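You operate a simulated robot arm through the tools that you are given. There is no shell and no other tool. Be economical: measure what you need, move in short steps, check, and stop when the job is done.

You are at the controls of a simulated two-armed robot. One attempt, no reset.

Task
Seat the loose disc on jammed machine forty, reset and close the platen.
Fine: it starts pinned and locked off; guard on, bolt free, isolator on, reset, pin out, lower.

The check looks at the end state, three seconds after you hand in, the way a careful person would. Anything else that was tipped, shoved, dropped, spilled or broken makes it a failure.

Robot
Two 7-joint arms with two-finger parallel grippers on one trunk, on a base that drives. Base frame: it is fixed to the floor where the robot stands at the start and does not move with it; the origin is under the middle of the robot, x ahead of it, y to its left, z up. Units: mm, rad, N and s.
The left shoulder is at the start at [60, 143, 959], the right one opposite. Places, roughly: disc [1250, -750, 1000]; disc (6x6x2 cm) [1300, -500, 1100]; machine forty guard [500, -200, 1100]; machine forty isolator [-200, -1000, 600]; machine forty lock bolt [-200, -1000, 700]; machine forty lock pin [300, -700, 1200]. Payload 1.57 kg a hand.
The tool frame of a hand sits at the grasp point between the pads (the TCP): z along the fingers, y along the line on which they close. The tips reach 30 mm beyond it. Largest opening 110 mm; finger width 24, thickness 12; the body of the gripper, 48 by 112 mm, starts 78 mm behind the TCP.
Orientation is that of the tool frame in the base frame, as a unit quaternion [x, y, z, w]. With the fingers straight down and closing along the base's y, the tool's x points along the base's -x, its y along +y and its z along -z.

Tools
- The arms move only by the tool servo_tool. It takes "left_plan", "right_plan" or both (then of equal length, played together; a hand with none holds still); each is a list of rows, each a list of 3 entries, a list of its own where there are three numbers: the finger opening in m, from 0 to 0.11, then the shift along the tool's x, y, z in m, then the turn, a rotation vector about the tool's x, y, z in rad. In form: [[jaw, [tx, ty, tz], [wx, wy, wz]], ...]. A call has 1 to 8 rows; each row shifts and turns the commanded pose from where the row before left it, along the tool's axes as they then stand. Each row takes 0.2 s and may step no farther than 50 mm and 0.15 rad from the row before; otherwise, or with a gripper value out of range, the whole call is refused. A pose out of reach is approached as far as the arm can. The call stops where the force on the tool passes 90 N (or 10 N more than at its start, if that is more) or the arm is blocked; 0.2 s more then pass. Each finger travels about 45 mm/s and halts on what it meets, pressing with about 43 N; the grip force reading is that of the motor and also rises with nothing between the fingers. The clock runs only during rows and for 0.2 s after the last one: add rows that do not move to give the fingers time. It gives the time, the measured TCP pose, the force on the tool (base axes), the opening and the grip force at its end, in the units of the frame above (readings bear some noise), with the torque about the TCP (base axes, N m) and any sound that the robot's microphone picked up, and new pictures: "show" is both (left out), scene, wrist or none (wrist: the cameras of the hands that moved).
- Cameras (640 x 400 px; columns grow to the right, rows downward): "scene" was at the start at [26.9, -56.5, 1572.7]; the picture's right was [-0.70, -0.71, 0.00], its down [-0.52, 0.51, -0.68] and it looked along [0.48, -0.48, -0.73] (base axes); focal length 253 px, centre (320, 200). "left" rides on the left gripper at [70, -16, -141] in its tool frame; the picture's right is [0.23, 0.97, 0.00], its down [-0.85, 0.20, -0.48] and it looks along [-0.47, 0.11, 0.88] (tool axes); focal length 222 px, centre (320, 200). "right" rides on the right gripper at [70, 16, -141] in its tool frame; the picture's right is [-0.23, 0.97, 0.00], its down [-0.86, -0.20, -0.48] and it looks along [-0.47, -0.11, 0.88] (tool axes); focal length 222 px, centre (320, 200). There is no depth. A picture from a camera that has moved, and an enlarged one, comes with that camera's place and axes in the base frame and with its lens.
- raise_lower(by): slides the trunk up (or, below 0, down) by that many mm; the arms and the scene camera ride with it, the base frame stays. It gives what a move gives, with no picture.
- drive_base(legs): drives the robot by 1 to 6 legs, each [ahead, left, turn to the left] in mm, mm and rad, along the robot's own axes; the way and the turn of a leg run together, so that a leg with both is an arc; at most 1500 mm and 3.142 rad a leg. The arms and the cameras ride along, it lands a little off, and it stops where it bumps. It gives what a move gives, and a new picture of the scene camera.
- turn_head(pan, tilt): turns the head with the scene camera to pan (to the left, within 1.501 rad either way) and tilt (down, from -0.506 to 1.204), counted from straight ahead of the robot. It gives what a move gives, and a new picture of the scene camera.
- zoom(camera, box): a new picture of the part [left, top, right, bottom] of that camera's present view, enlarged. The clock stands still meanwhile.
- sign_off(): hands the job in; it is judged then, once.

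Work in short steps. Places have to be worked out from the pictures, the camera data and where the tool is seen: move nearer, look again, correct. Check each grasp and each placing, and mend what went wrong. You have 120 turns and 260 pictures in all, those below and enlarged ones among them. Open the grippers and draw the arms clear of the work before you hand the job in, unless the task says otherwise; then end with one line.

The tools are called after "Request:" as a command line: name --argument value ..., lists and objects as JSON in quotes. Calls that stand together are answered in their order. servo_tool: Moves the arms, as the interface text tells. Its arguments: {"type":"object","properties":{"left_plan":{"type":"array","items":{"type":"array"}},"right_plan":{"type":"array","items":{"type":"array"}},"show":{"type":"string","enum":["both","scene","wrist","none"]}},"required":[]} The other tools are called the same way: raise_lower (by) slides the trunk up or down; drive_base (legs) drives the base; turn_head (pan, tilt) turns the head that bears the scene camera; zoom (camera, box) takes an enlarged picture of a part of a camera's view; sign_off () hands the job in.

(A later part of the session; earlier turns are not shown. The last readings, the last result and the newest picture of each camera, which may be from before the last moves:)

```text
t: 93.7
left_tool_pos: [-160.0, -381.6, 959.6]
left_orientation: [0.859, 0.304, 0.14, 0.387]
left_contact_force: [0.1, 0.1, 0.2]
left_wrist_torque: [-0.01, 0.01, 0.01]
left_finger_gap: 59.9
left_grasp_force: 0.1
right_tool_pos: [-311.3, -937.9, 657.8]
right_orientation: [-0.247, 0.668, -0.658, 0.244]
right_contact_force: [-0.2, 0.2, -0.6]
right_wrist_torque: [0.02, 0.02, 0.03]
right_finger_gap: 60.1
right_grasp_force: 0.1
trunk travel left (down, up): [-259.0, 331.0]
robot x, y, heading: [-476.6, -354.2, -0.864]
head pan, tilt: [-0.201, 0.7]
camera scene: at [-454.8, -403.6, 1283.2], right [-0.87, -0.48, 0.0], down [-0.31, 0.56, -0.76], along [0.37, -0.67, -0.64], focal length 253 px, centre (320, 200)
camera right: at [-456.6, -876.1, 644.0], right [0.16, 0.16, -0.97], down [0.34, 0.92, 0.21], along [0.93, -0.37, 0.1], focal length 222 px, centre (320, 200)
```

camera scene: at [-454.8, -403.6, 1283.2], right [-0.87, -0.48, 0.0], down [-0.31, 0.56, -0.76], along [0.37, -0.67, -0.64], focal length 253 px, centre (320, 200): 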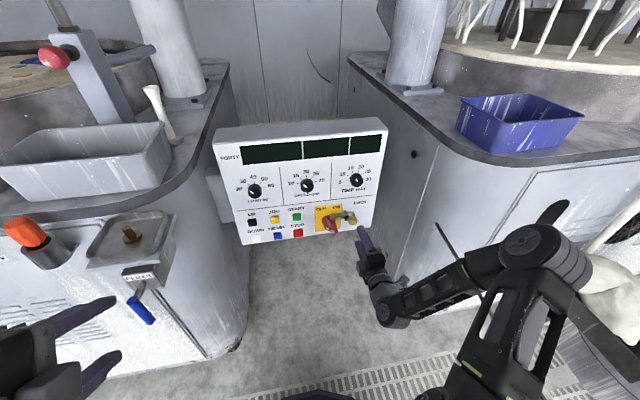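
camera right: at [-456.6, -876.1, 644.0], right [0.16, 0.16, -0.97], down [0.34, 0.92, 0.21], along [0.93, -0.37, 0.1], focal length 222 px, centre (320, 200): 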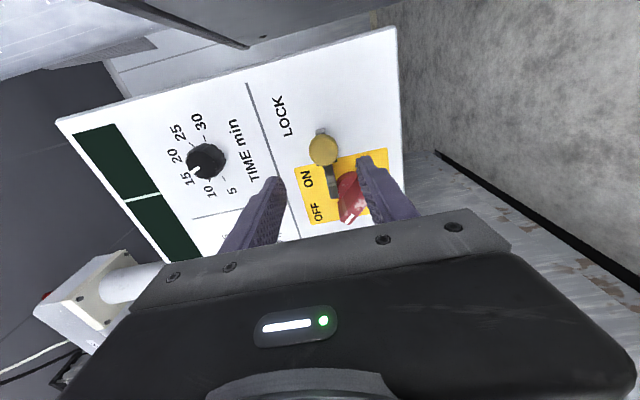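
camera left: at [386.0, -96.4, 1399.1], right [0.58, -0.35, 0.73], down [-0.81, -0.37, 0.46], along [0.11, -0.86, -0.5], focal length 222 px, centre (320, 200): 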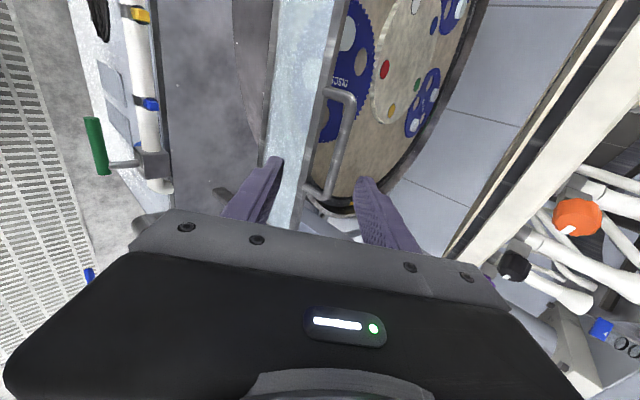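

The knob lies centred between the fingers about 95 mm ahead. Advancing 74 mm and closing on it.

Request:
servo_tool --right_plan '[[0.06, [0.003, 0.001, 0.025], [0, 0, 0]], [0.06, [0, 0, 0.025], [0, 0, 0]], [0.06, [0, 0, 0.022], [0, 0, 0]], [0.045, [0, 0, 0], [0, 0, 0]], [0.03, [0, 0, 0], [0, 0, 0]], [0.015, [0, 0, 0], [0, 0, 0]], [0.0, [0, 0, 0], [0, 0, 0]], [0.0, [0, 0, 0], [0, 0, 0]]]'

```text
t: 95.5
left_tool_pos: [-159.6, -383.2, 959.0]
left_orientation: [0.86, 0.304, 0.14, 0.386]
left_contact_force: [0.3, -0.3, -0.2]
left_wrist_torque: [0.0, 0.02, -0.01]
left_finger_gap: 59.9
left_grasp_force: 0.0
right_tool_pos: [-266.5, -995.3, 652.2]
right_orientation: [-0.247, 0.671, -0.655, 0.244]
right_contact_force: [0.1, 0.9, -20.9]
right_wrist_torque: [0.41, 0.46, -0.03]
right_finger_gap: 30.9
right_grasp_force: 30.7
trunk travel left (down, up): [-259.0, 331.0]
robot x, y, heading: [-475.6, -353.6, -0.864]
head pan, tilt: [-0.201, 0.7]
camera scene: at [-454.1, -405.5, 1282.9], right [-0.88, -0.48, 0.0], down [-0.31, 0.56, -0.76], along [0.37, -0.67, -0.65], focal length 253 px, centre (320, 200)
camera right: at [-413.0, -933.9, 640.0], right [0.16, 0.17, -0.97], down [0.34, 0.92, 0.21], along [0.93, -0.37, 0.09], focal length 222 px, centre (320, 200)
```

scene: 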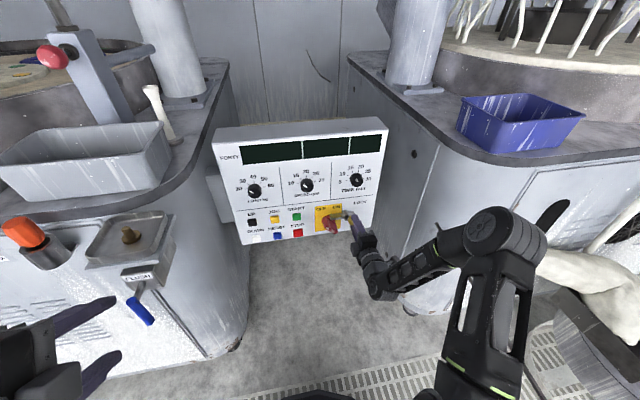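
right: 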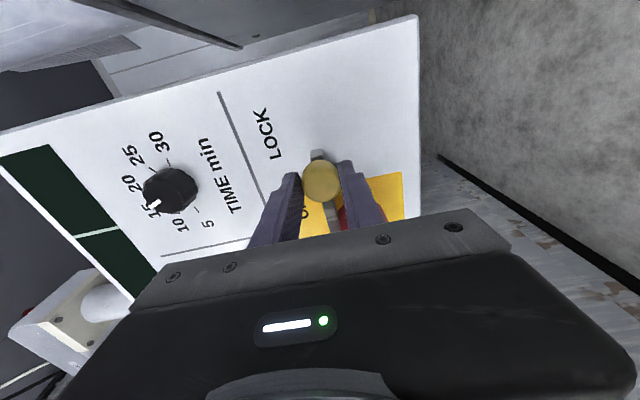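

The knob is gripped. I'll relax 3 mm downward, then pull it right (away from the lever).

Request:
servo_tool --right_plan '[[0.0, [0, 0.004, 0], [0, 0, 0]], [0.0, [0.008, 0, 0], [0, 0, 0]], [0.0, [0.008, 0, 0], [0, 0, 0]], [0.0, [0.008, 0, 0], [0, 0, 0]], [0.0, [0.008, 0, 0], [0, 0, 0]], [0.0, [0, 0, 0], [0, 0, 0]]]'

Request:
zoom --camera "scene" --box '[290, 180, 410, 255]'

```text
t: 96.9
left_tool_pos: [-159.9, -381.4, 960.1]
left_orientation: [0.859, 0.304, 0.138, 0.388]
left_contact_force: [0.3, -0.2, 0.2]
left_wrist_torque: [0.0, 0.03, -0.02]
left_finger_gap: 59.9
left_grasp_force: 0.1
right_tool_pos: [-291.3, -1014.3, 652.9]
right_orientation: [-0.246, 0.668, -0.658, 0.244]
right_contact_force: [-11.4, 15.1, -3.8]
right_wrist_torque: [0.08, 0.04, 0.64]
right_finger_gap: 30.9
right_grasp_force: 39.8
trunk travel left (down, up): [-259.0, 331.0]
robot x, y, heading: [-474.9, -352.5, -0.863]
head pan, tilt: [-0.201, 0.7]
camera scene: at [-455.6, -402.8, 1283.3], right [-0.88, -0.48, 0.0], down [-0.31, 0.56, -0.77], along [0.37, -0.67, -0.64], focal length 253 px, centre (320, 200)
camera right: at [-436.6, -953.4, 638.3], right [0.17, 0.16, -0.97], down [0.34, 0.92, 0.21], along [0.93, -0.37, 0.1], focal length 222 px, centre (320, 200)
```

scene: 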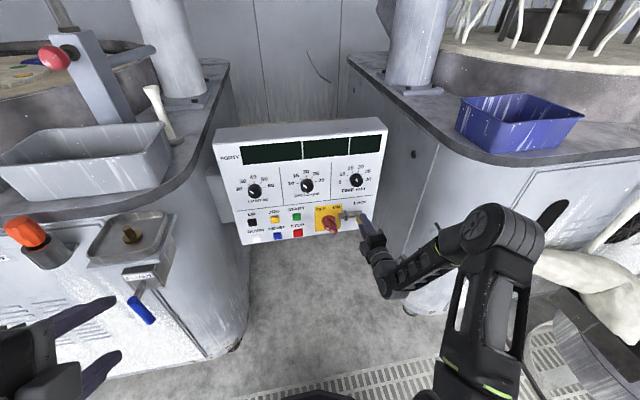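
right: 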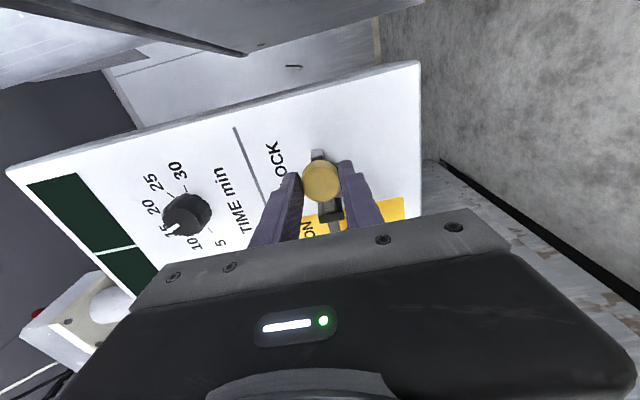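

```text
5.33 times, centred on (350, 218) of scene
camera zoom: at [-455.6, -402.8, 1283.3], right [-0.88, -0.48, 0.0], down [-0.31, 0.56, -0.77], along [0.37, -0.67, -0.64], focal length 1348 px, centre (160, 107)
```

zoom: 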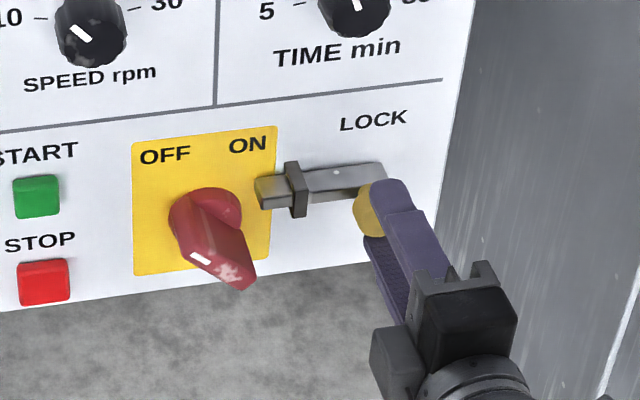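

The bolt slid about 30 mm and its end clears the lever. I'll pull a little more to reach its stop.

Request:
servo_tool --right_plan '[[0.0, [0.006, 0, -0.001], [0, 0, 0]], [0.0, [0.006, 0, -0.001], [0, 0, 0]], [0.0, [0, 0, 0], [0, 0, 0]]]' --show "none"

Request:
zoom --camera "scene" --box '[290, 180, 410, 255]'

```text
t: 97.7
left_tool_pos: [-159.3, -381.1, 959.8]
left_orientation: [0.859, 0.305, 0.14, 0.387]
left_contact_force: [0.1, 0.7, -0.2]
left_wrist_torque: [-0.02, 0.01, -0.01]
left_finger_gap: 59.7
left_grasp_force: 0.0
right_tool_pos: [-299.5, -1020.2, 652.3]
right_orientation: [-0.246, 0.667, -0.659, 0.246]
right_contact_force: [6.7, 4.4, -2.5]
right_wrist_torque: [0.16, -0.01, -0.09]
right_finger_gap: 30.2
right_grasp_force: 39.9
trunk travel left (down, up): [-259.0, 331.0]
robot x, y, heading: [-473.8, -351.9, -0.865]
head pan, tilt: [-0.201, 0.7]
```

```text
5.33 times, centred on (350, 218) of scene
camera zoom: at [-453.9, -403.7, 1283.2], right [-0.87, -0.48, 0.0], down [-0.31, 0.56, -0.76], along [0.37, -0.67, -0.64], focal length 1348 px, centre (160, 107)
```

zoom: 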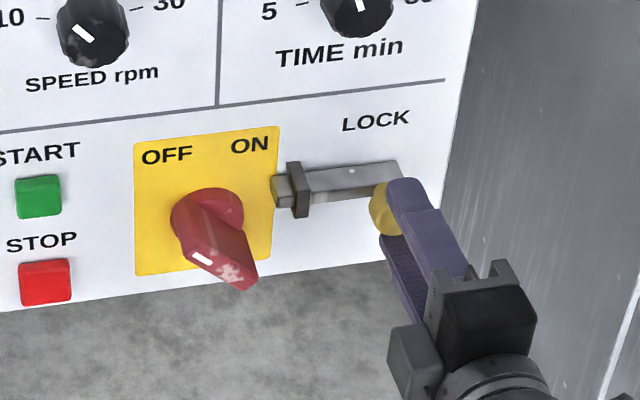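

The bolt is fully drawn. Releasing, backing off, and moving in front of the lever with a -45° roll.

Request:
servo_tool --right_plan '[[0.03, [0, 0, 0], [0, 0, 0]], [0.05, [0, 0, 0], [0, 0, 0]], [0.06, [0, 0, -0.04], [0, 0, 0]], [0.06, [0, 0, -0.045], [0, 0, 0]], [0.06, [-0.04, 0.004, 0], [0, 0, 0]], [0.06, [-0.04, 0.004, 0], [0, 0, 0]], [0.06, [-0.04, 0.004, 0], [0, 0, 0]], [0.06, [0, 0, 0], [0, 0, 0.15]]]' --show "none"

Request:
servo_tool --right_plan '[[0.06, [0, 0, 0], [0, 0, 0.15]], [0.06, [0, 0, 0], [0, 0, 0.15]], [0.06, [0, 0, 0], [0, 0, 0.15]], [0.06, [0, 0, 0], [0, 0, 0.15]], [0.06, [0, 0, 0], [0, 0, 0.035]], [0.06, [0, 0, 0], [0, 0, 0]]]'

Request:
zoom --camera "scene" --box '[290, 180, 410, 255]'

```text
t: 99.5
left_tool_pos: [-151.3, -365.8, 961.5]
left_orientation: [0.856, 0.308, 0.134, 0.393]
left_contact_force: [-0.5, 0.0, 0.4]
left_wrist_torque: [0.04, -0.02, -0.01]
left_finger_gap: 60.3
left_grasp_force: 0.0
right_tool_pos: [-258.1, -869.7, 663.8]
right_orientation: [-0.207, 0.67, -0.654, 0.285]
right_contact_force: [0.1, -0.6, -0.1]
right_wrist_torque: [0.01, 0.0, 0.0]
right_finger_gap: 60.1
right_grasp_force: 0.1
trunk travel left (down, up): [-259.0, 331.0]
robot x, y, heading: [-475.9, -353.3, -0.86]
head pan, tilt: [-0.201, 0.7]
```

```text
t: 100.9
left_tool_pos: [-152.9, -363.4, 960.5]
left_orientation: [0.856, 0.309, 0.133, 0.393]
left_contact_force: [0.4, -0.1, 0.1]
left_wrist_torque: [0.02, 0.0, 0.02]
left_finger_gap: 60.1
left_grasp_force: 0.0
right_tool_pos: [-259.1, -871.8, 659.8]
right_orientation: [0.014, 0.703, -0.529, 0.475]
right_contact_force: [-0.1, 0.4, 0.3]
right_wrist_torque: [0.0, 0.01, 0.0]
right_finger_gap: 60.0
right_grasp_force: 0.1
trunk travel left (down, up): [-259.0, 331.0]
robot x, y, heading: [-476.4, -353.7, -0.858]
head pan, tilt: [-0.201, 0.7]
camera scene: at [-442.6, -379.4, 1286.5], right [-0.87, -0.49, 0.02], down [-0.32, 0.55, -0.77], along [0.37, -0.68, -0.63], focal length 253 px, centre (320, 200)
camera right: at [-380.7, -791.8, 599.7], right [0.63, 0.54, -0.56], down [0.05, 0.69, 0.72], along [0.77, -0.49, 0.41], focal length 222 px, centre (320, 200)
```

scene: 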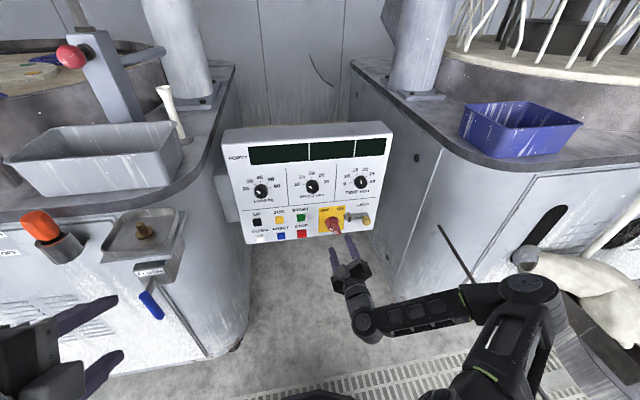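
right: 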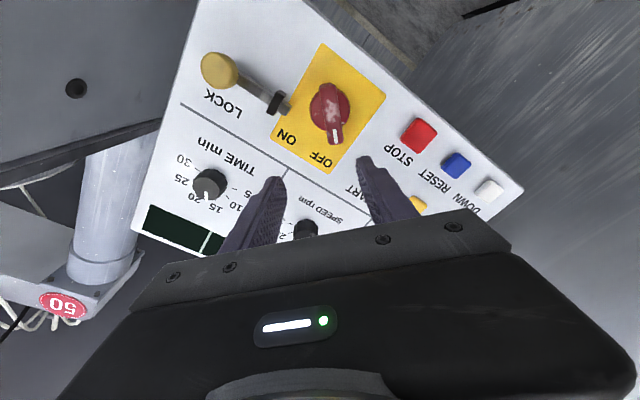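

```text
5.33 times, centred on (350, 218) of scene
camera zoom: at [-442.6, -379.4, 1286.5], right [-0.87, -0.49, 0.02], down [-0.32, 0.55, -0.77], along [0.37, -0.68, -0.63], focal length 1348 px, centre (160, 107)
```

zoom: 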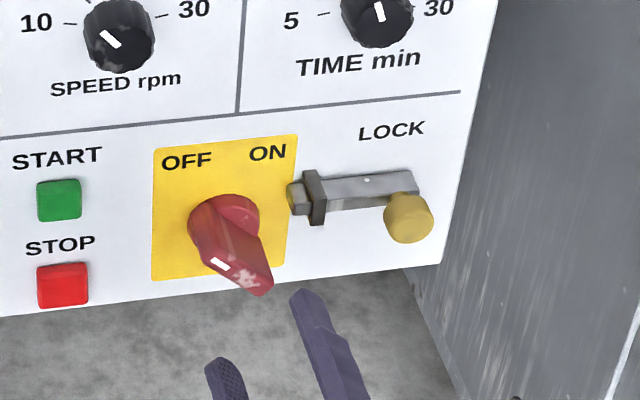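

The body seems tilted slightly (the camera's axes changed), suggesting the right elbow presses on something. Checking before moving.

Request:
zoom --camera "scene" --box '[400, 200, 640, 400]'

Request:
turn_head --pan -0.9 --tilt 1.0

```text
2.00 times, centred on (520, 300) of scene
camera zoom: at [-442.6, -379.4, 1286.5], right [-0.87, -0.49, 0.02], down [-0.32, 0.55, -0.77], along [0.37, -0.68, -0.63], focal length 506 px, centre (-80, 0)
```

zoom: 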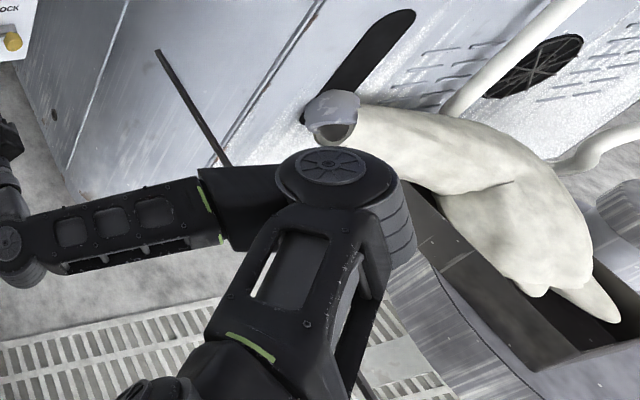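

```text
t: 102.0
left_tool_pos: [-152.8, -365.2, 960.0]
left_orientation: [0.856, 0.309, 0.135, 0.393]
left_contact_force: [-0.3, 0.3, -0.3]
left_wrist_torque: [0.0, -0.02, -0.01]
left_finger_gap: 60.1
left_grasp_force: 0.1
right_tool_pos: [-257.1, -870.8, 659.9]
right_orientation: [0.013, 0.704, -0.527, 0.476]
right_contact_force: [0.0, -0.1, 0.5]
right_wrist_torque: [-0.03, 0.01, 0.01]
right_finger_gap: 59.8
right_grasp_force: 0.1
trunk travel left (down, up): [-259.0, 331.0]
robot x, y, heading: [-478.0, -353.4, -0.864]
head pan, tilt: [-0.901, 1.0]
camera scene: at [-496.7, -373.9, 1263.4], right [-0.98, 0.19, 0.01], down [0.15, 0.81, -0.56], along [-0.11, -0.55, -0.83], focal length 253 px, centre (320, 200)
```

scene: 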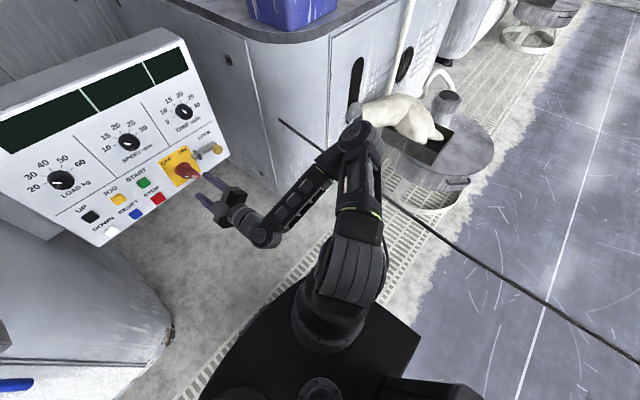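

The elbow is out against machine 50's hose/tank area. I'll shift the base left 130 mm to free it, then recheck for disturbance.

Request:
drive_base --legs '[[0, 130, 0]]'

Request:
zoom --camera "scene" --box '[260, 60, 500, 220]'

```text
t: 103.3
left_tool_pos: [-60.9, -296.2, 958.2]
left_orientation: [0.859, 0.306, 0.139, 0.387]
left_contact_force: [-0.6, 0.0, 0.1]
left_wrist_torque: [0.02, 0.01, 0.0]
left_finger_gap: 60.1
left_grasp_force: 0.0
right_tool_pos: [-166.0, -794.8, 641.3]
right_orientation: [0.028, 0.712, -0.515, 0.477]
right_contact_force: [-0.1, 0.1, 1.0]
right_wrist_torque: [0.0, 0.01, 0.0]
right_finger_gap: 59.8
right_grasp_force: 0.1
trunk travel left (down, up): [-259.0, 331.0]
robot x, y, heading: [-381.0, -270.4, -0.865]
head pan, tilt: [-0.901, 1.0]
camera scene: at [-410.4, -313.1, 1259.5], right [-0.98, 0.19, 0.0], down [0.16, 0.83, -0.54], along [-0.1, -0.53, -0.84], focal length 253 px, centre (320, 200)
```

scene: 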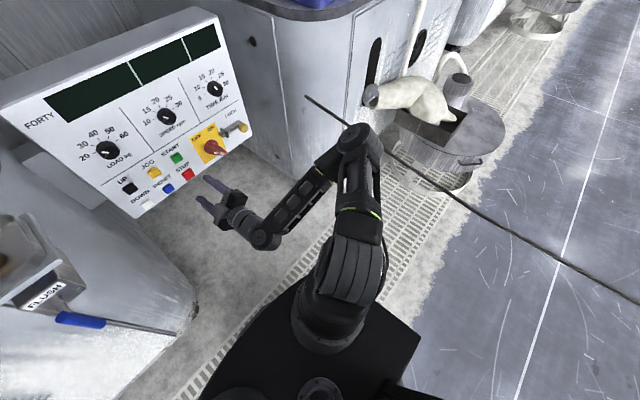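

```text
2.50 times, centred on (380, 140) of scene
camera zoom: at [-410.4, -313.1, 1259.5], right [-0.98, 0.19, 0.0], down [0.16, 0.83, -0.54], along [-0.1, -0.53, -0.84], focal length 632 px, centre (170, 350)
```

zoom: 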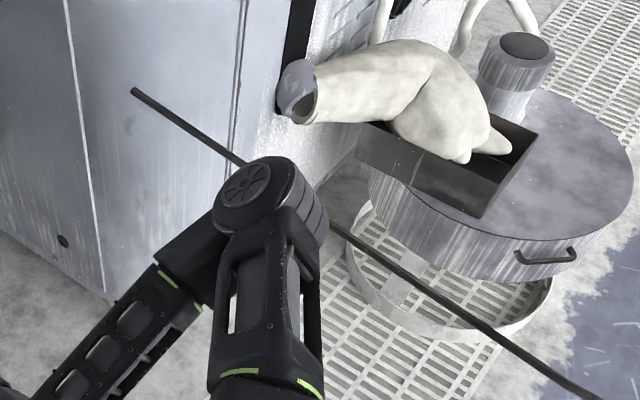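

The body is level again and machine 50's hose and pole are where they were. Now I'll slide the right hand over in front of the lever, keeping the arm extended.

Request:
servo_tool --right_plan '[[0.06, [0.029, -0.029, 0], [0, 0, 0]], [0.06, [0.029, -0.029, 0], [0, 0, 0]], [0.06, [0.029, -0.029, 0], [0, 0, 0]], [0.06, [0, 0, 0], [0, 0, 0]]]'

Request:
zoom --camera "right" --box '[240, 30, 440, 200]'

```text
t: 104.3
left_tool_pos: [-61.2, -296.7, 958.4]
left_orientation: [0.859, 0.305, 0.14, 0.387]
left_contact_force: [0.3, 0.3, 0.2]
left_wrist_torque: [-0.01, 0.02, -0.02]
left_finger_gap: 60.1
left_grasp_force: 0.0
right_tool_pos: [-259.2, -874.1, 641.8]
right_orientation: [0.027, 0.712, -0.515, 0.477]
right_contact_force: [0.0, 1.4, -0.1]
right_wrist_torque: [0.04, 0.02, 0.04]
right_finger_gap: 59.9
right_grasp_force: 0.0
trunk travel left (down, up): [-259.0, 331.0]
robot x, y, heading: [-378.3, -267.9, -0.864]
head pan, tilt: [-0.901, 1.0]
camera scene: at [-410.5, -313.1, 1259.8], right [-0.98, 0.19, 0.0], down [0.16, 0.83, -0.54], along [-0.1, -0.53, -0.84], focal length 253 px, centre (320, 200)
camera right: at [-380.9, -792.0, 583.2], right [0.64, 0.56, -0.53], down [0.05, 0.66, 0.75], along [0.77, -0.51, 0.39], focal length 222 px, centre (320, 200)
```

scene: 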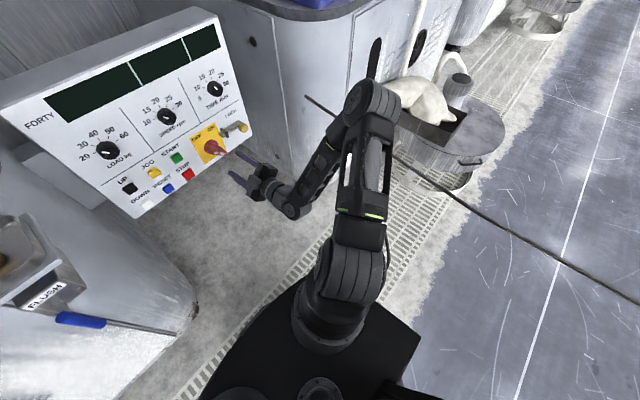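
right: 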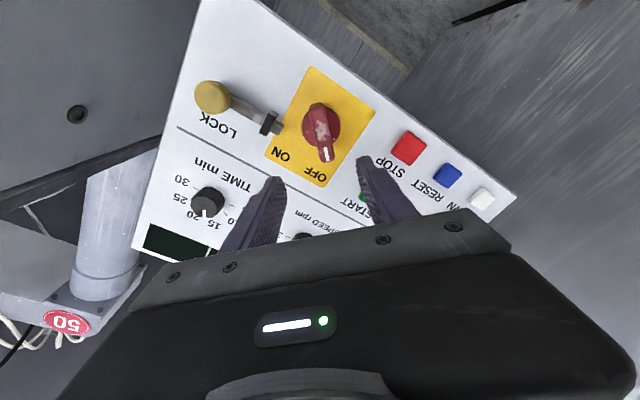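

```text
2.35 times, centred on (340, 115) of right
camera zoom: at [-380.9, -792.0, 583.2], right [0.64, 0.56, -0.53], down [0.05, 0.66, 0.75], along [0.77, -0.51, 0.39], focal length 523 px, centre (273, 400)
```

zoom: 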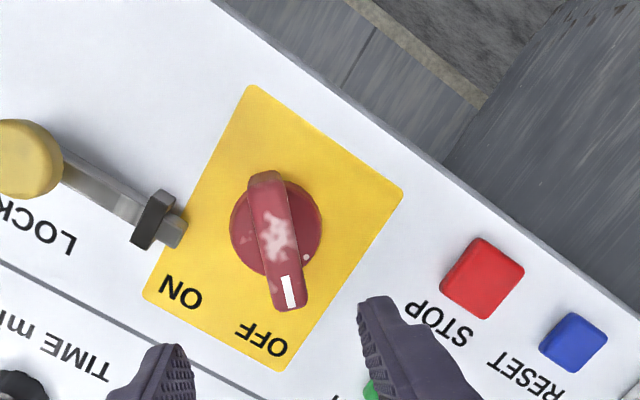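

The blade stands square between the fingers; depth puts its centre at about [-191, -968, 624]. I'll align, advance 90 mm in two stages.

Request:
servo_tool --right_plan '[[0.06, [0.0187, 0.0067, 0], [0, 0, 0]], [0.06, [0, 0, 0.025], [0, 0, 0]], [0.06, [0, 0, 0.025], [0, 0, 0]], [0.06, [0, 0, 0], [0, 0, 0]]]' --show "wrist"

```text
t: 105.3
left_tool_pos: [-60.7, -296.9, 960.3]
left_orientation: [0.859, 0.305, 0.14, 0.387]
left_contact_force: [0.0, 0.0, 0.6]
left_wrist_torque: [0.01, 0.03, -0.02]
left_finger_gap: 59.9
left_grasp_force: 0.1
right_tool_pos: [-232.6, -916.7, 622.1]
right_orientation: [0.028, 0.712, -0.514, 0.477]
right_contact_force: [0.1, -1.0, 0.0]
right_wrist_torque: [0.02, -0.03, -0.01]
right_finger_gap: 60.2
right_grasp_force: 0.1
trunk travel left (down, up): [-259.0, 331.0]
robot x, y, heading: [-378.4, -263.3, -0.862]
head pan, tilt: [-0.901, 1.0]
camera right: at [-354.3, -835.2, 564.4], right [0.64, 0.56, -0.53], down [0.05, 0.66, 0.75], along [0.77, -0.51, 0.39], focal length 222 px, centre (320, 200)
```

right: 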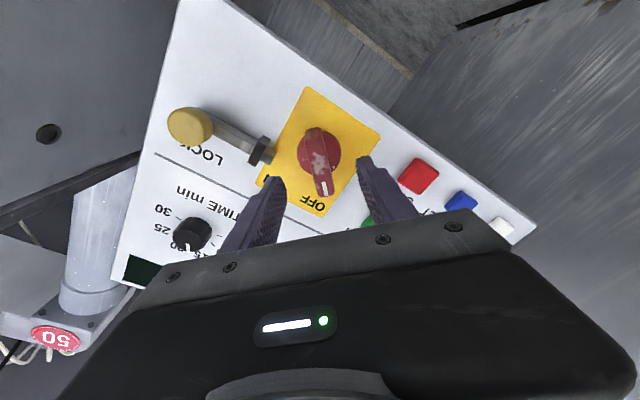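

Aligned. Advancing 42 mm and closing on the blade.

Request:
servo_tool --right_plan '[[0.06, [0, 0, 0.021], [0, 0, 0]], [0.06, [0, 0, 0.021], [0, 0, 0]], [0.04, [0, 0, 0], [0, 0, 0]], [0.02, [0, 0, 0], [0, 0, 0]], [0.005, [0, 0, 0], [0, 0, 0]], [0.0, [0, 0, 0], [0, 0, 0]], [0.0, [0, 0, 0], [0, 0, 0]]]' --show "wrist"

```text
t: 106.9
left_tool_pos: [-60.9, -296.7, 959.2]
left_orientation: [0.859, 0.306, 0.14, 0.387]
left_contact_force: [-0.7, -0.3, -0.2]
left_wrist_torque: [0.02, 0.01, -0.01]
left_finger_gap: 59.9
left_grasp_force: 0.0
right_tool_pos: [-205.6, -950.6, 622.1]
right_orientation: [0.027, 0.711, -0.515, 0.478]
right_contact_force: [0.3, -2.8, 2.1]
right_wrist_torque: [-0.26, -0.21, -0.45]
right_finger_gap: 18.1
right_grasp_force: 32.6
trunk travel left (down, up): [-259.0, 331.0]
robot x, y, heading: [-378.2, -265.4, -0.863]
head pan, tilt: [-0.901, 1.0]
camera right: at [-327.7, -867.7, 563.5], right [0.64, 0.56, -0.53], down [0.05, 0.66, 0.75], along [0.77, -0.51, 0.39], focal length 222 px, centre (320, 200)
```

right: 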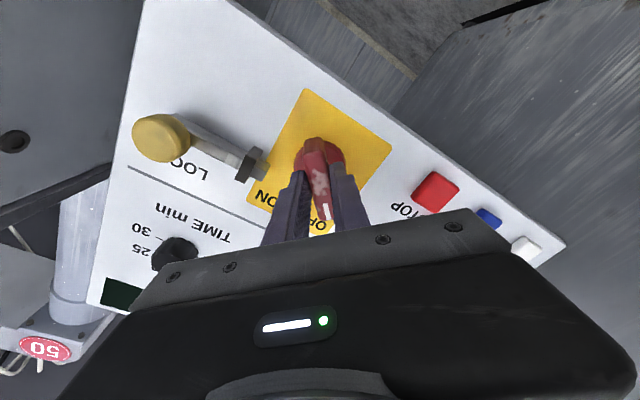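

Gripped (18 mm). Turning it clockwise in steps toward ON.

Request:
servo_tool --right_plan '[[0.0, [0, 0, 0], [0, 0, 0.14]], [0.0, [0, 0, 0], [0, 0, 0.14]], [0.0, [0, 0, 0], [0, 0, 0.14]], [0.0, [0, 0, 0], [0, 0, 0.14]], [0.0, [0, 0, 0], [0, 0, 0.14]], [0.0, [0, 0, 0], [0, 0, 0.14]], [0.0, [0, 0, 0], [0, 0, 0]]]' --show "wrist"

```text
t: 108.5
left_tool_pos: [-59.6, -295.9, 959.5]
left_orientation: [0.859, 0.305, 0.141, 0.387]
left_contact_force: [1.8, -0.5, -0.3]
left_wrist_torque: [-0.03, -0.01, -0.02]
left_finger_gap: 60.0
left_grasp_force: 0.0
right_tool_pos: [-204.0, -947.7, 620.3]
right_orientation: [0.315, 0.64, -0.273, 0.646]
right_contact_force: [5.4, 11.3, -6.8]
right_wrist_torque: [-0.23, -0.12, -0.21]
right_finger_gap: 18.2
right_grasp_force: 32.9
trunk travel left (down, up): [-259.0, 331.0]
robot x, y, heading: [-373.8, -267.8, -0.859]
head pan, tilt: [-0.901, 1.0]
camera right: at [-281.8, -827.7, 555.0], right [0.73, 0.62, 0.28], down [-0.49, 0.19, 0.85], along [0.48, -0.76, 0.44], focal length 222 px, centre (320, 200)
```

right: 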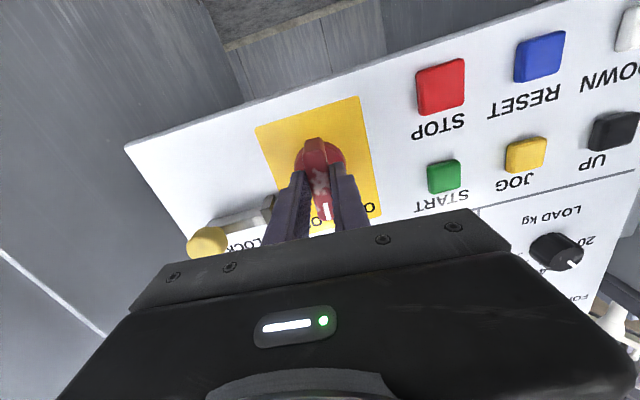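

The lever follows; it's half way. Continuing.

Request:
servo_tool --right_plan '[[0.0, [0, 0, 0], [0, 0, 0.14]], [0.0, [0, 0, 0], [0, 0, 0.14]], [0.0, [0, 0, 0], [0, 0, 0.14]], [0.0, [0, 0, 0], [0, 0, 0.14]], [0.0, [0, 0, 0], [0, 0, 0.14]], [0.0, [0, 0, 0], [0, 0, 0]]]' --show "wrist"

```text
t: 109.9
left_tool_pos: [-59.9, -296.4, 958.5]
left_orientation: [0.858, 0.306, 0.139, 0.387]
left_contact_force: [-1.3, 0.8, 0.6]
left_wrist_torque: [-0.01, -0.02, 0.0]
left_finger_gap: 59.9
left_grasp_force: 0.0
right_tool_pos: [-201.2, -946.8, 622.0]
right_orientation: [0.514, 0.493, -0.034, 0.702]
right_contact_force: [17.1, 21.7, 0.8]
right_wrist_torque: [0.12, 0.17, 0.01]
right_finger_gap: 17.7
right_grasp_force: 32.5
trunk travel left (down, up): [-259.0, 331.0]
robot x, y, heading: [-375.3, -267.8, -0.862]
head pan, tilt: [-0.901, 1.0]
camera right: at [-250.3, -801.4, 585.6], right [0.42, 0.35, 0.83], down [-0.86, -0.13, 0.49], along [0.28, -0.93, 0.25], focal length 222 px, centre (320, 200)
```

right: 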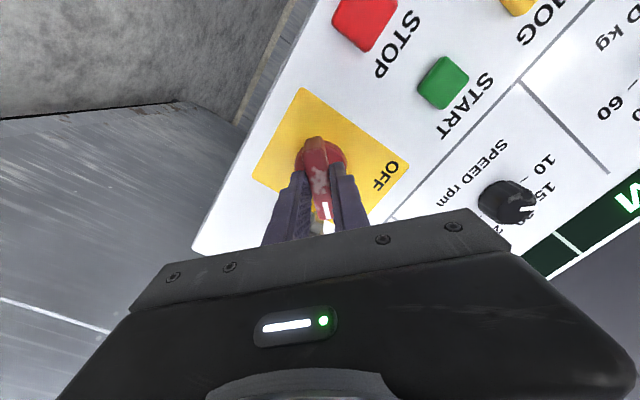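

About 88° turned. A small extra turn to feel for the stop.

Request:
servo_tool --right_plan '[[0.0, [0, 0, 0], [0, 0, 0.1]], [0.0, [0, 0, 0], [0, 0, 0]]]' --show "none"

Request:
turn_head --pan -0.45 --tilt 0.7

Request:
zoom --camera "scene" --box '[260, 180, 420, 280]'

```text
t: 110.5
left_tool_pos: [-60.8, -294.6, 959.1]
left_orientation: [0.858, 0.307, 0.138, 0.387]
left_contact_force: [0.4, 0.0, -0.3]
left_wrist_torque: [-0.03, 0.01, 0.02]
left_finger_gap: 60.1
left_grasp_force: 0.1
right_tool_pos: [-201.7, -948.0, 622.7]
right_orientation: [0.536, 0.467, 0.001, 0.703]
right_contact_force: [19.4, 21.1, 4.8]
right_wrist_torque: [-0.41, 0.91, 0.16]
right_finger_gap: 18.8
right_grasp_force: 33.6
trunk travel left (down, up): [-259.0, 331.0]
robot x, y, heading: [-377.5, -268.6, -0.862]
head pan, tilt: [-0.901, 1.0]
```

```text
t: 111.4
left_tool_pos: [-58.9, -294.5, 958.2]
left_orientation: [0.859, 0.305, 0.139, 0.387]
left_contact_force: [0.5, 0.3, -0.2]
left_wrist_torque: [-0.01, -0.03, -0.01]
left_finger_gap: 60.0
left_grasp_force: 0.0
right_tool_pos: [-201.8, -945.8, 623.6]
right_orientation: [0.536, 0.468, 0.0, 0.703]
right_contact_force: [20.5, 19.9, 6.3]
right_wrist_torque: [-0.3, 0.86, 0.33]
right_finger_gap: 19.1
right_grasp_force: 33.0
trunk travel left (down, up): [-259.0, 331.0]
robot x, y, heading: [-379.6, -266.9, -0.864]
head pan, tilt: [-0.45, 0.7]
camera scene: at [-374.2, -324.9, 1283.3], right [-0.97, -0.26, 0.0], down [-0.17, 0.62, -0.77], along [0.19, -0.74, -0.64], focal length 253 px, centre (320, 200)
```

scene: 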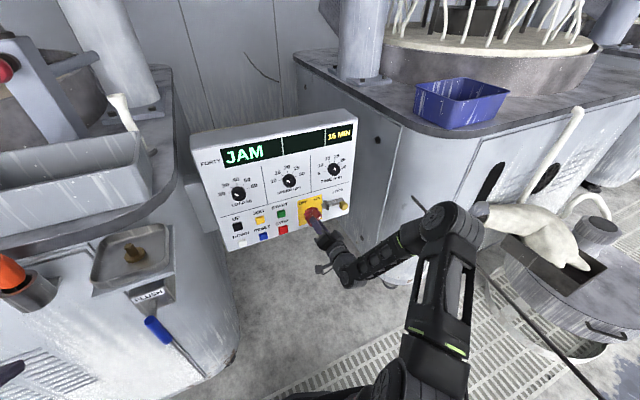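

```text
4.00 times, centred on (340, 230) of scene
camera zoom: at [-374.2, -324.9, 1283.3], right [-0.97, -0.26, 0.0], down [-0.17, 0.62, -0.77], along [0.19, -0.74, -0.64], focal length 1011 px, centre (240, 80)
```

zoom: 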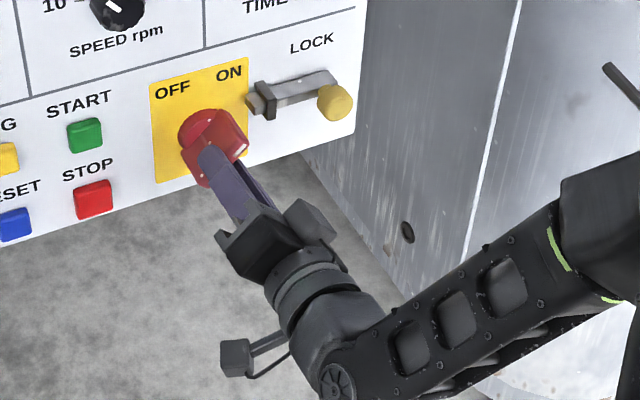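

The display lights up with "JAM", so the isolator is ON. Releasing, backing off, and moving across to RESET (blue).

Request:
servo_tool --right_plan '[[0.03, [0, 0, 0], [0, 0, -0.05]], [0.05, [0, 0, 0], [0, 0, 0]], [0.05, [0, 0, -0.035], [0, 0, 0]], [0.05, [0, 0, -0.035], [0, 0, 0]], [0.03, [0, 0, 0], [0, 0, -0.14]], [0.01, [0, 0, 0], [0, 0, -0.14]], [0.0, [0, 0, 0], [0, 0, -0.14]], [0.0, [0, 0, 0], [0, 0, -0.14]]]' --show "none"

Request:
servo_tool --right_plan '[[0.0, [0, 0, 0], [0, 0, -0.14]], [0.0, [0, 0, 0], [0, 0, -0.1]], [0.0, [0.005, 0.045, 0], [0, 0, 0]], [0.0, [0.005, 0.045, 0], [0, 0, 0]], [0.0, [0.005, 0.045, 0], [0, 0, 0]], [0.0, [0.005, 0.035, 0], [0, 0, 0]], [0.0, [0, 0, 0], [0, 0, 0]]]'

```text
t: 113.2
left_tool_pos: [-61.2, -296.5, 960.3]
left_orientation: [0.858, 0.305, 0.14, 0.388]
left_contact_force: [0.3, -1.1, 0.4]
left_wrist_torque: [-0.02, -0.01, 0.01]
left_finger_gap: 59.8
left_grasp_force: 0.1
right_tool_pos: [-250.6, -896.7, 622.7]
right_orientation: [0.374, 0.607, -0.213, 0.669]
right_contact_force: [-0.6, 0.4, 0.6]
right_wrist_torque: [-0.02, 0.0, 0.01]
right_finger_gap: 0.1
right_grasp_force: 19.8
trunk travel left (down, up): [-259.0, 331.0]
robot x, y, heading: [-377.1, -269.9, -0.859]
head pan, tilt: [-0.45, 0.7]
```

```text
t: 114.8
left_tool_pos: [-60.4, -296.6, 959.0]
left_orientation: [0.859, 0.306, 0.139, 0.387]
left_contact_force: [-0.6, 0.2, 0.3]
left_wrist_torque: [0.01, 0.03, -0.05]
left_finger_gap: 59.7
left_grasp_force: 0.0
right_tool_pos: [-121.5, -786.6, 605.9]
right_orientation: [0.3, 0.647, -0.291, 0.638]
right_contact_force: [-0.1, -0.5, -0.2]
right_wrist_torque: [-0.01, -0.01, 0.02]
right_finger_gap: 0.0
right_grasp_force: 21.2
trunk travel left (down, up): [-259.0, 331.0]
robot x, y, heading: [-377.4, -265.6, -0.863]
head pan, tilt: [-0.45, 0.7]
camera scene: at [-375.4, -326.9, 1283.2], right [-0.97, -0.26, 0.0], down [-0.16, 0.62, -0.76], along [0.2, -0.74, -0.64], focal length 253 px, centre (320, 200)
camera right: at [-200.7, -669.0, 537.7], right [0.74, 0.63, 0.23], down [-0.46, 0.22, 0.86], along [0.49, -0.74, 0.45], focal length 222 px, centre (320, 200)
```

scene: 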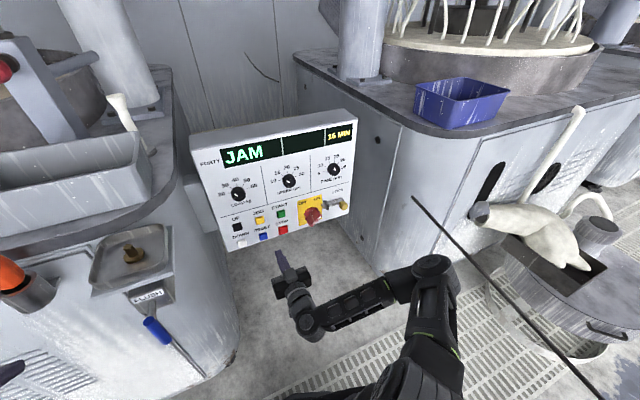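
right: 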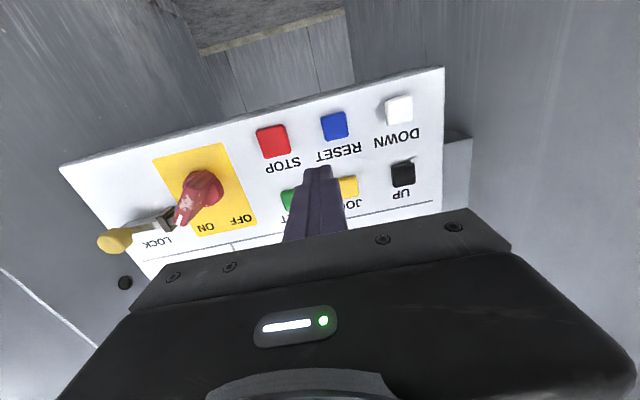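

The lever mark is on ON. RESET is about 14 mm left and 22 mm below the fingertip line; I'll align and approach to 30 mm.

Request:
servo_tool --right_plan '[[0.0, [0.022, 0.014, 0], [0, 0, 0]], [0.0, [0, 0, 0.025], [0, 0, 0]], [0.0, [0, 0, 0.025], [0, 0, 0]], [0.0, [0, 0, 0], [0, 0, 0]]]'

Request:
zoom --camera "scene" --box '[210, 190, 330, 270]'

```text
t: 115.8
left_tool_pos: [-59.3, -296.9, 959.1]
left_orientation: [0.859, 0.306, 0.14, 0.386]
left_contact_force: [0.9, 0.7, -1.4]
left_wrist_torque: [-0.01, -0.03, -0.02]
left_finger_gap: 59.9
left_grasp_force: 0.0
right_tool_pos: [-77.2, -813.7, 580.8]
right_orientation: [0.298, 0.647, -0.291, 0.639]
right_contact_force: [-0.6, -0.8, -0.2]
right_wrist_torque: [0.0, -0.01, -0.01]
right_finger_gap: 0.1
right_grasp_force: 21.2
trunk travel left (down, up): [-259.0, 331.0]
robot x, y, heading: [-378.8, -272.3, -0.86]
head pan, tilt: [-0.45, 0.7]
camera scene: at [-375.3, -326.9, 1283.2], right [-0.97, -0.26, 0.0], down [-0.16, 0.62, -0.76], along [0.2, -0.74, -0.64], focal length 253 px, centre (320, 200)
camera right: at [-158.2, -696.7, 513.9], right [0.74, 0.63, 0.23], down [-0.46, 0.22, 0.86], along [0.49, -0.74, 0.45], focal length 222 px, centre (320, 200)
```

scene: 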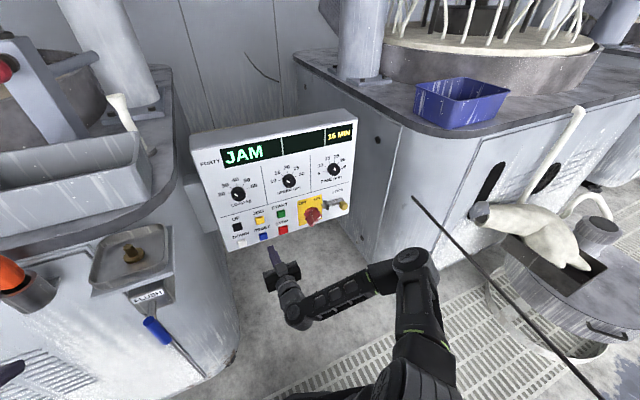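
right: 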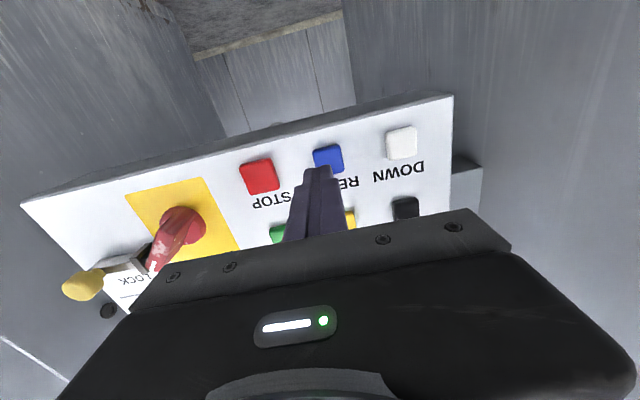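

```text
5.00 times, centred on (270, 230) of scene
camera zoom: at [-375.3, -326.9, 1283.2], right [-0.97, -0.26, 0.0], down [-0.16, 0.62, -0.76], along [0.2, -0.74, -0.64], focal length 1264 px, centre (570, 50)
```

zoom: 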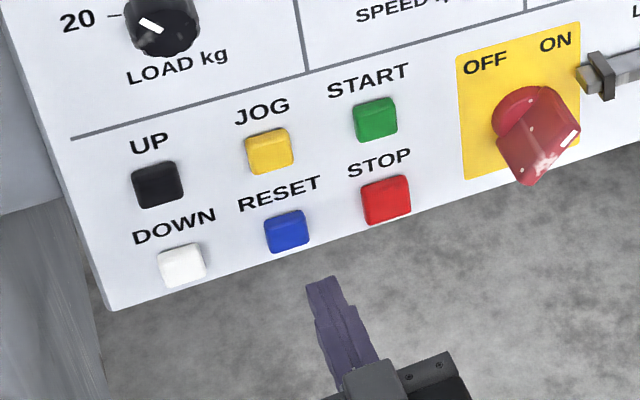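

Comparing fingertip and button in both cameras, the button is ~10 mm left at the same height and ~50 mm ahead. I'll shift and advance carefully until contact.

Request:
servo_tool --right_plan '[[0.0, [0, 0.0095, 0], [0, 0, 0]], [0.0, [0, 0, 0.018], [0, 0, 0]], [0.0, [0, 0, 0.014], [0, 0, 0]], [0.0, [0, 0, 0], [0, 0, 0]]]'

Request:
zoom --camera "scene" --box '[210, 190, 330, 270]'

```text
t: 116.8
left_tool_pos: [-61.2, -297.0, 959.3]
left_orientation: [0.859, 0.305, 0.14, 0.388]
left_contact_force: [0.6, -1.1, -1.0]
left_wrist_torque: [0.03, 0.01, -0.03]
left_finger_gap: 60.2
left_grasp_force: 0.0
right_tool_pos: [-49.2, -831.4, 579.7]
right_orientation: [0.298, 0.647, -0.29, 0.639]
right_contact_force: [0.3, 0.3, -0.1]
right_wrist_torque: [0.0, 0.01, 0.0]
right_finger_gap: 0.0
right_grasp_force: 21.7
trunk travel left (down, up): [-259.0, 331.0]
robot x, y, heading: [-377.5, -268.4, -0.861]
head pan, tilt: [-0.45, 0.7]
camera scene: at [-375.4, -326.9, 1283.2], right [-0.97, -0.26, 0.0], down [-0.16, 0.62, -0.76], along [0.2, -0.74, -0.64], focal length 253 px, centre (320, 200)
camera right: at [-131.2, -714.6, 512.7], right [0.74, 0.63, 0.23], down [-0.46, 0.22, 0.86], along [0.49, -0.74, 0.45], focal length 222 px, centre (320, 200)
```

scene: 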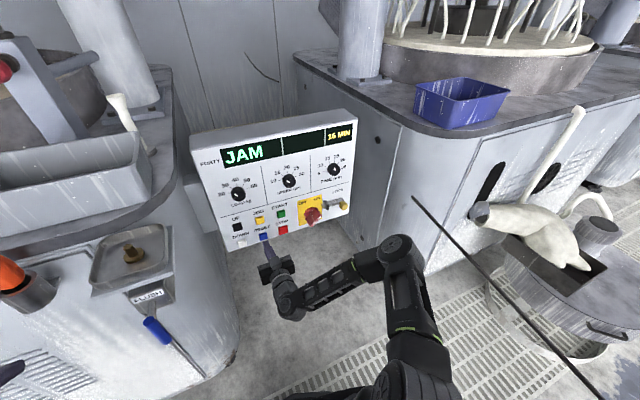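
right: 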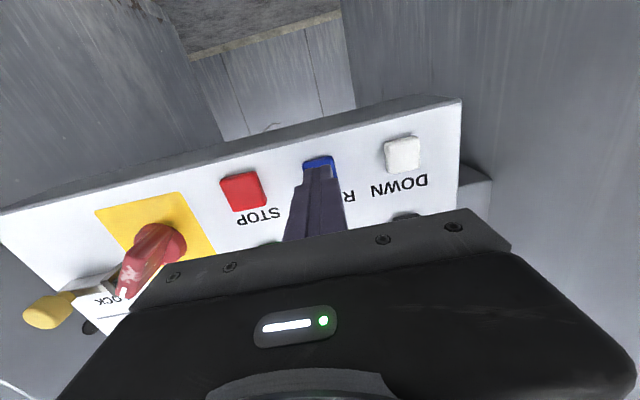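

```text
5.00 times, centred on (270, 230) of scene
camera zoom: at [-375.4, -326.9, 1283.2], right [-0.97, -0.26, 0.0], down [-0.16, 0.62, -0.76], along [0.2, -0.74, -0.64], focal length 1264 px, centre (570, 50)
```

zoom: 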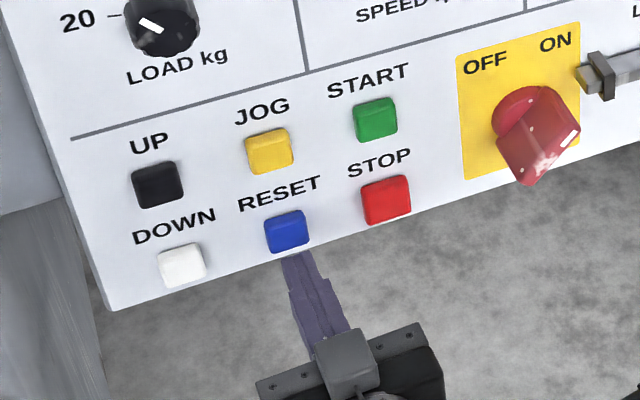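

Nearly there; the fingertip points at the blue button. Advancing to press.

Request:
servo_tool --right_plan '[[0.0, [-0.002, 0.003, 0.012], [0, 0, 0]], [0.0, [0, 0, 0.006], [0, 0, 0]], [0.0, [0, 0, 0.004], [0, 0, 0]], [0.0, [0, 0, 0], [0, 0, 0]]]'

```text
t: 117.8
left_tool_pos: [-60.0, -296.7, 959.3]
left_orientation: [0.859, 0.306, 0.14, 0.387]
left_contact_force: [-0.2, 0.4, 0.6]
left_wrist_torque: [0.01, -0.01, 0.03]
left_finger_gap: 60.0
left_grasp_force: 0.0
right_tool_pos: [-32.9, -845.3, 582.6]
right_orientation: [0.299, 0.647, -0.291, 0.638]
right_contact_force: [-2.4, 1.9, -1.9]
right_wrist_torque: [-0.02, 0.02, -0.03]
right_finger_gap: 0.1
right_grasp_force: 21.2
trunk travel left (down, up): [-259.0, 331.0]
robot x, y, heading: [-375.9, -267.7, -0.862]
head pan, tilt: [-0.45, 0.7]
heard: click
camera scene: at [-375.5, -326.8, 1283.2], right [-0.97, -0.26, 0.0], down [-0.16, 0.62, -0.76], along [0.2, -0.74, -0.64], focal length 253 px, centre (320, 200)
camera right: at [-114.7, -727.8, 515.4], right [0.74, 0.63, 0.23], down [-0.46, 0.22, 0.86], along [0.49, -0.74, 0.45], focal length 222 px, centre (320, 200)
```

scene: 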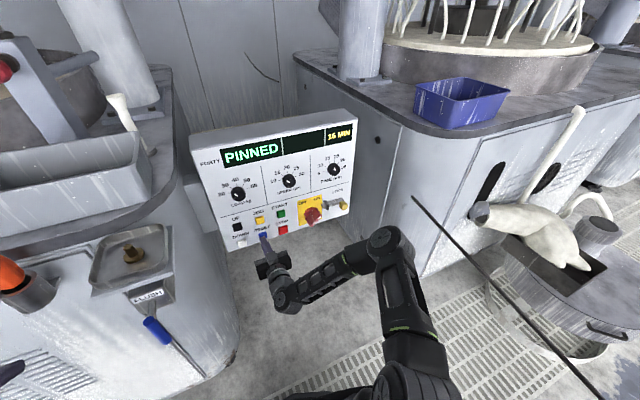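
right: 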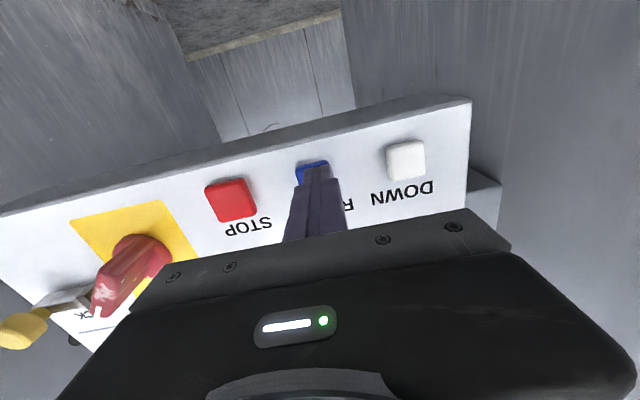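

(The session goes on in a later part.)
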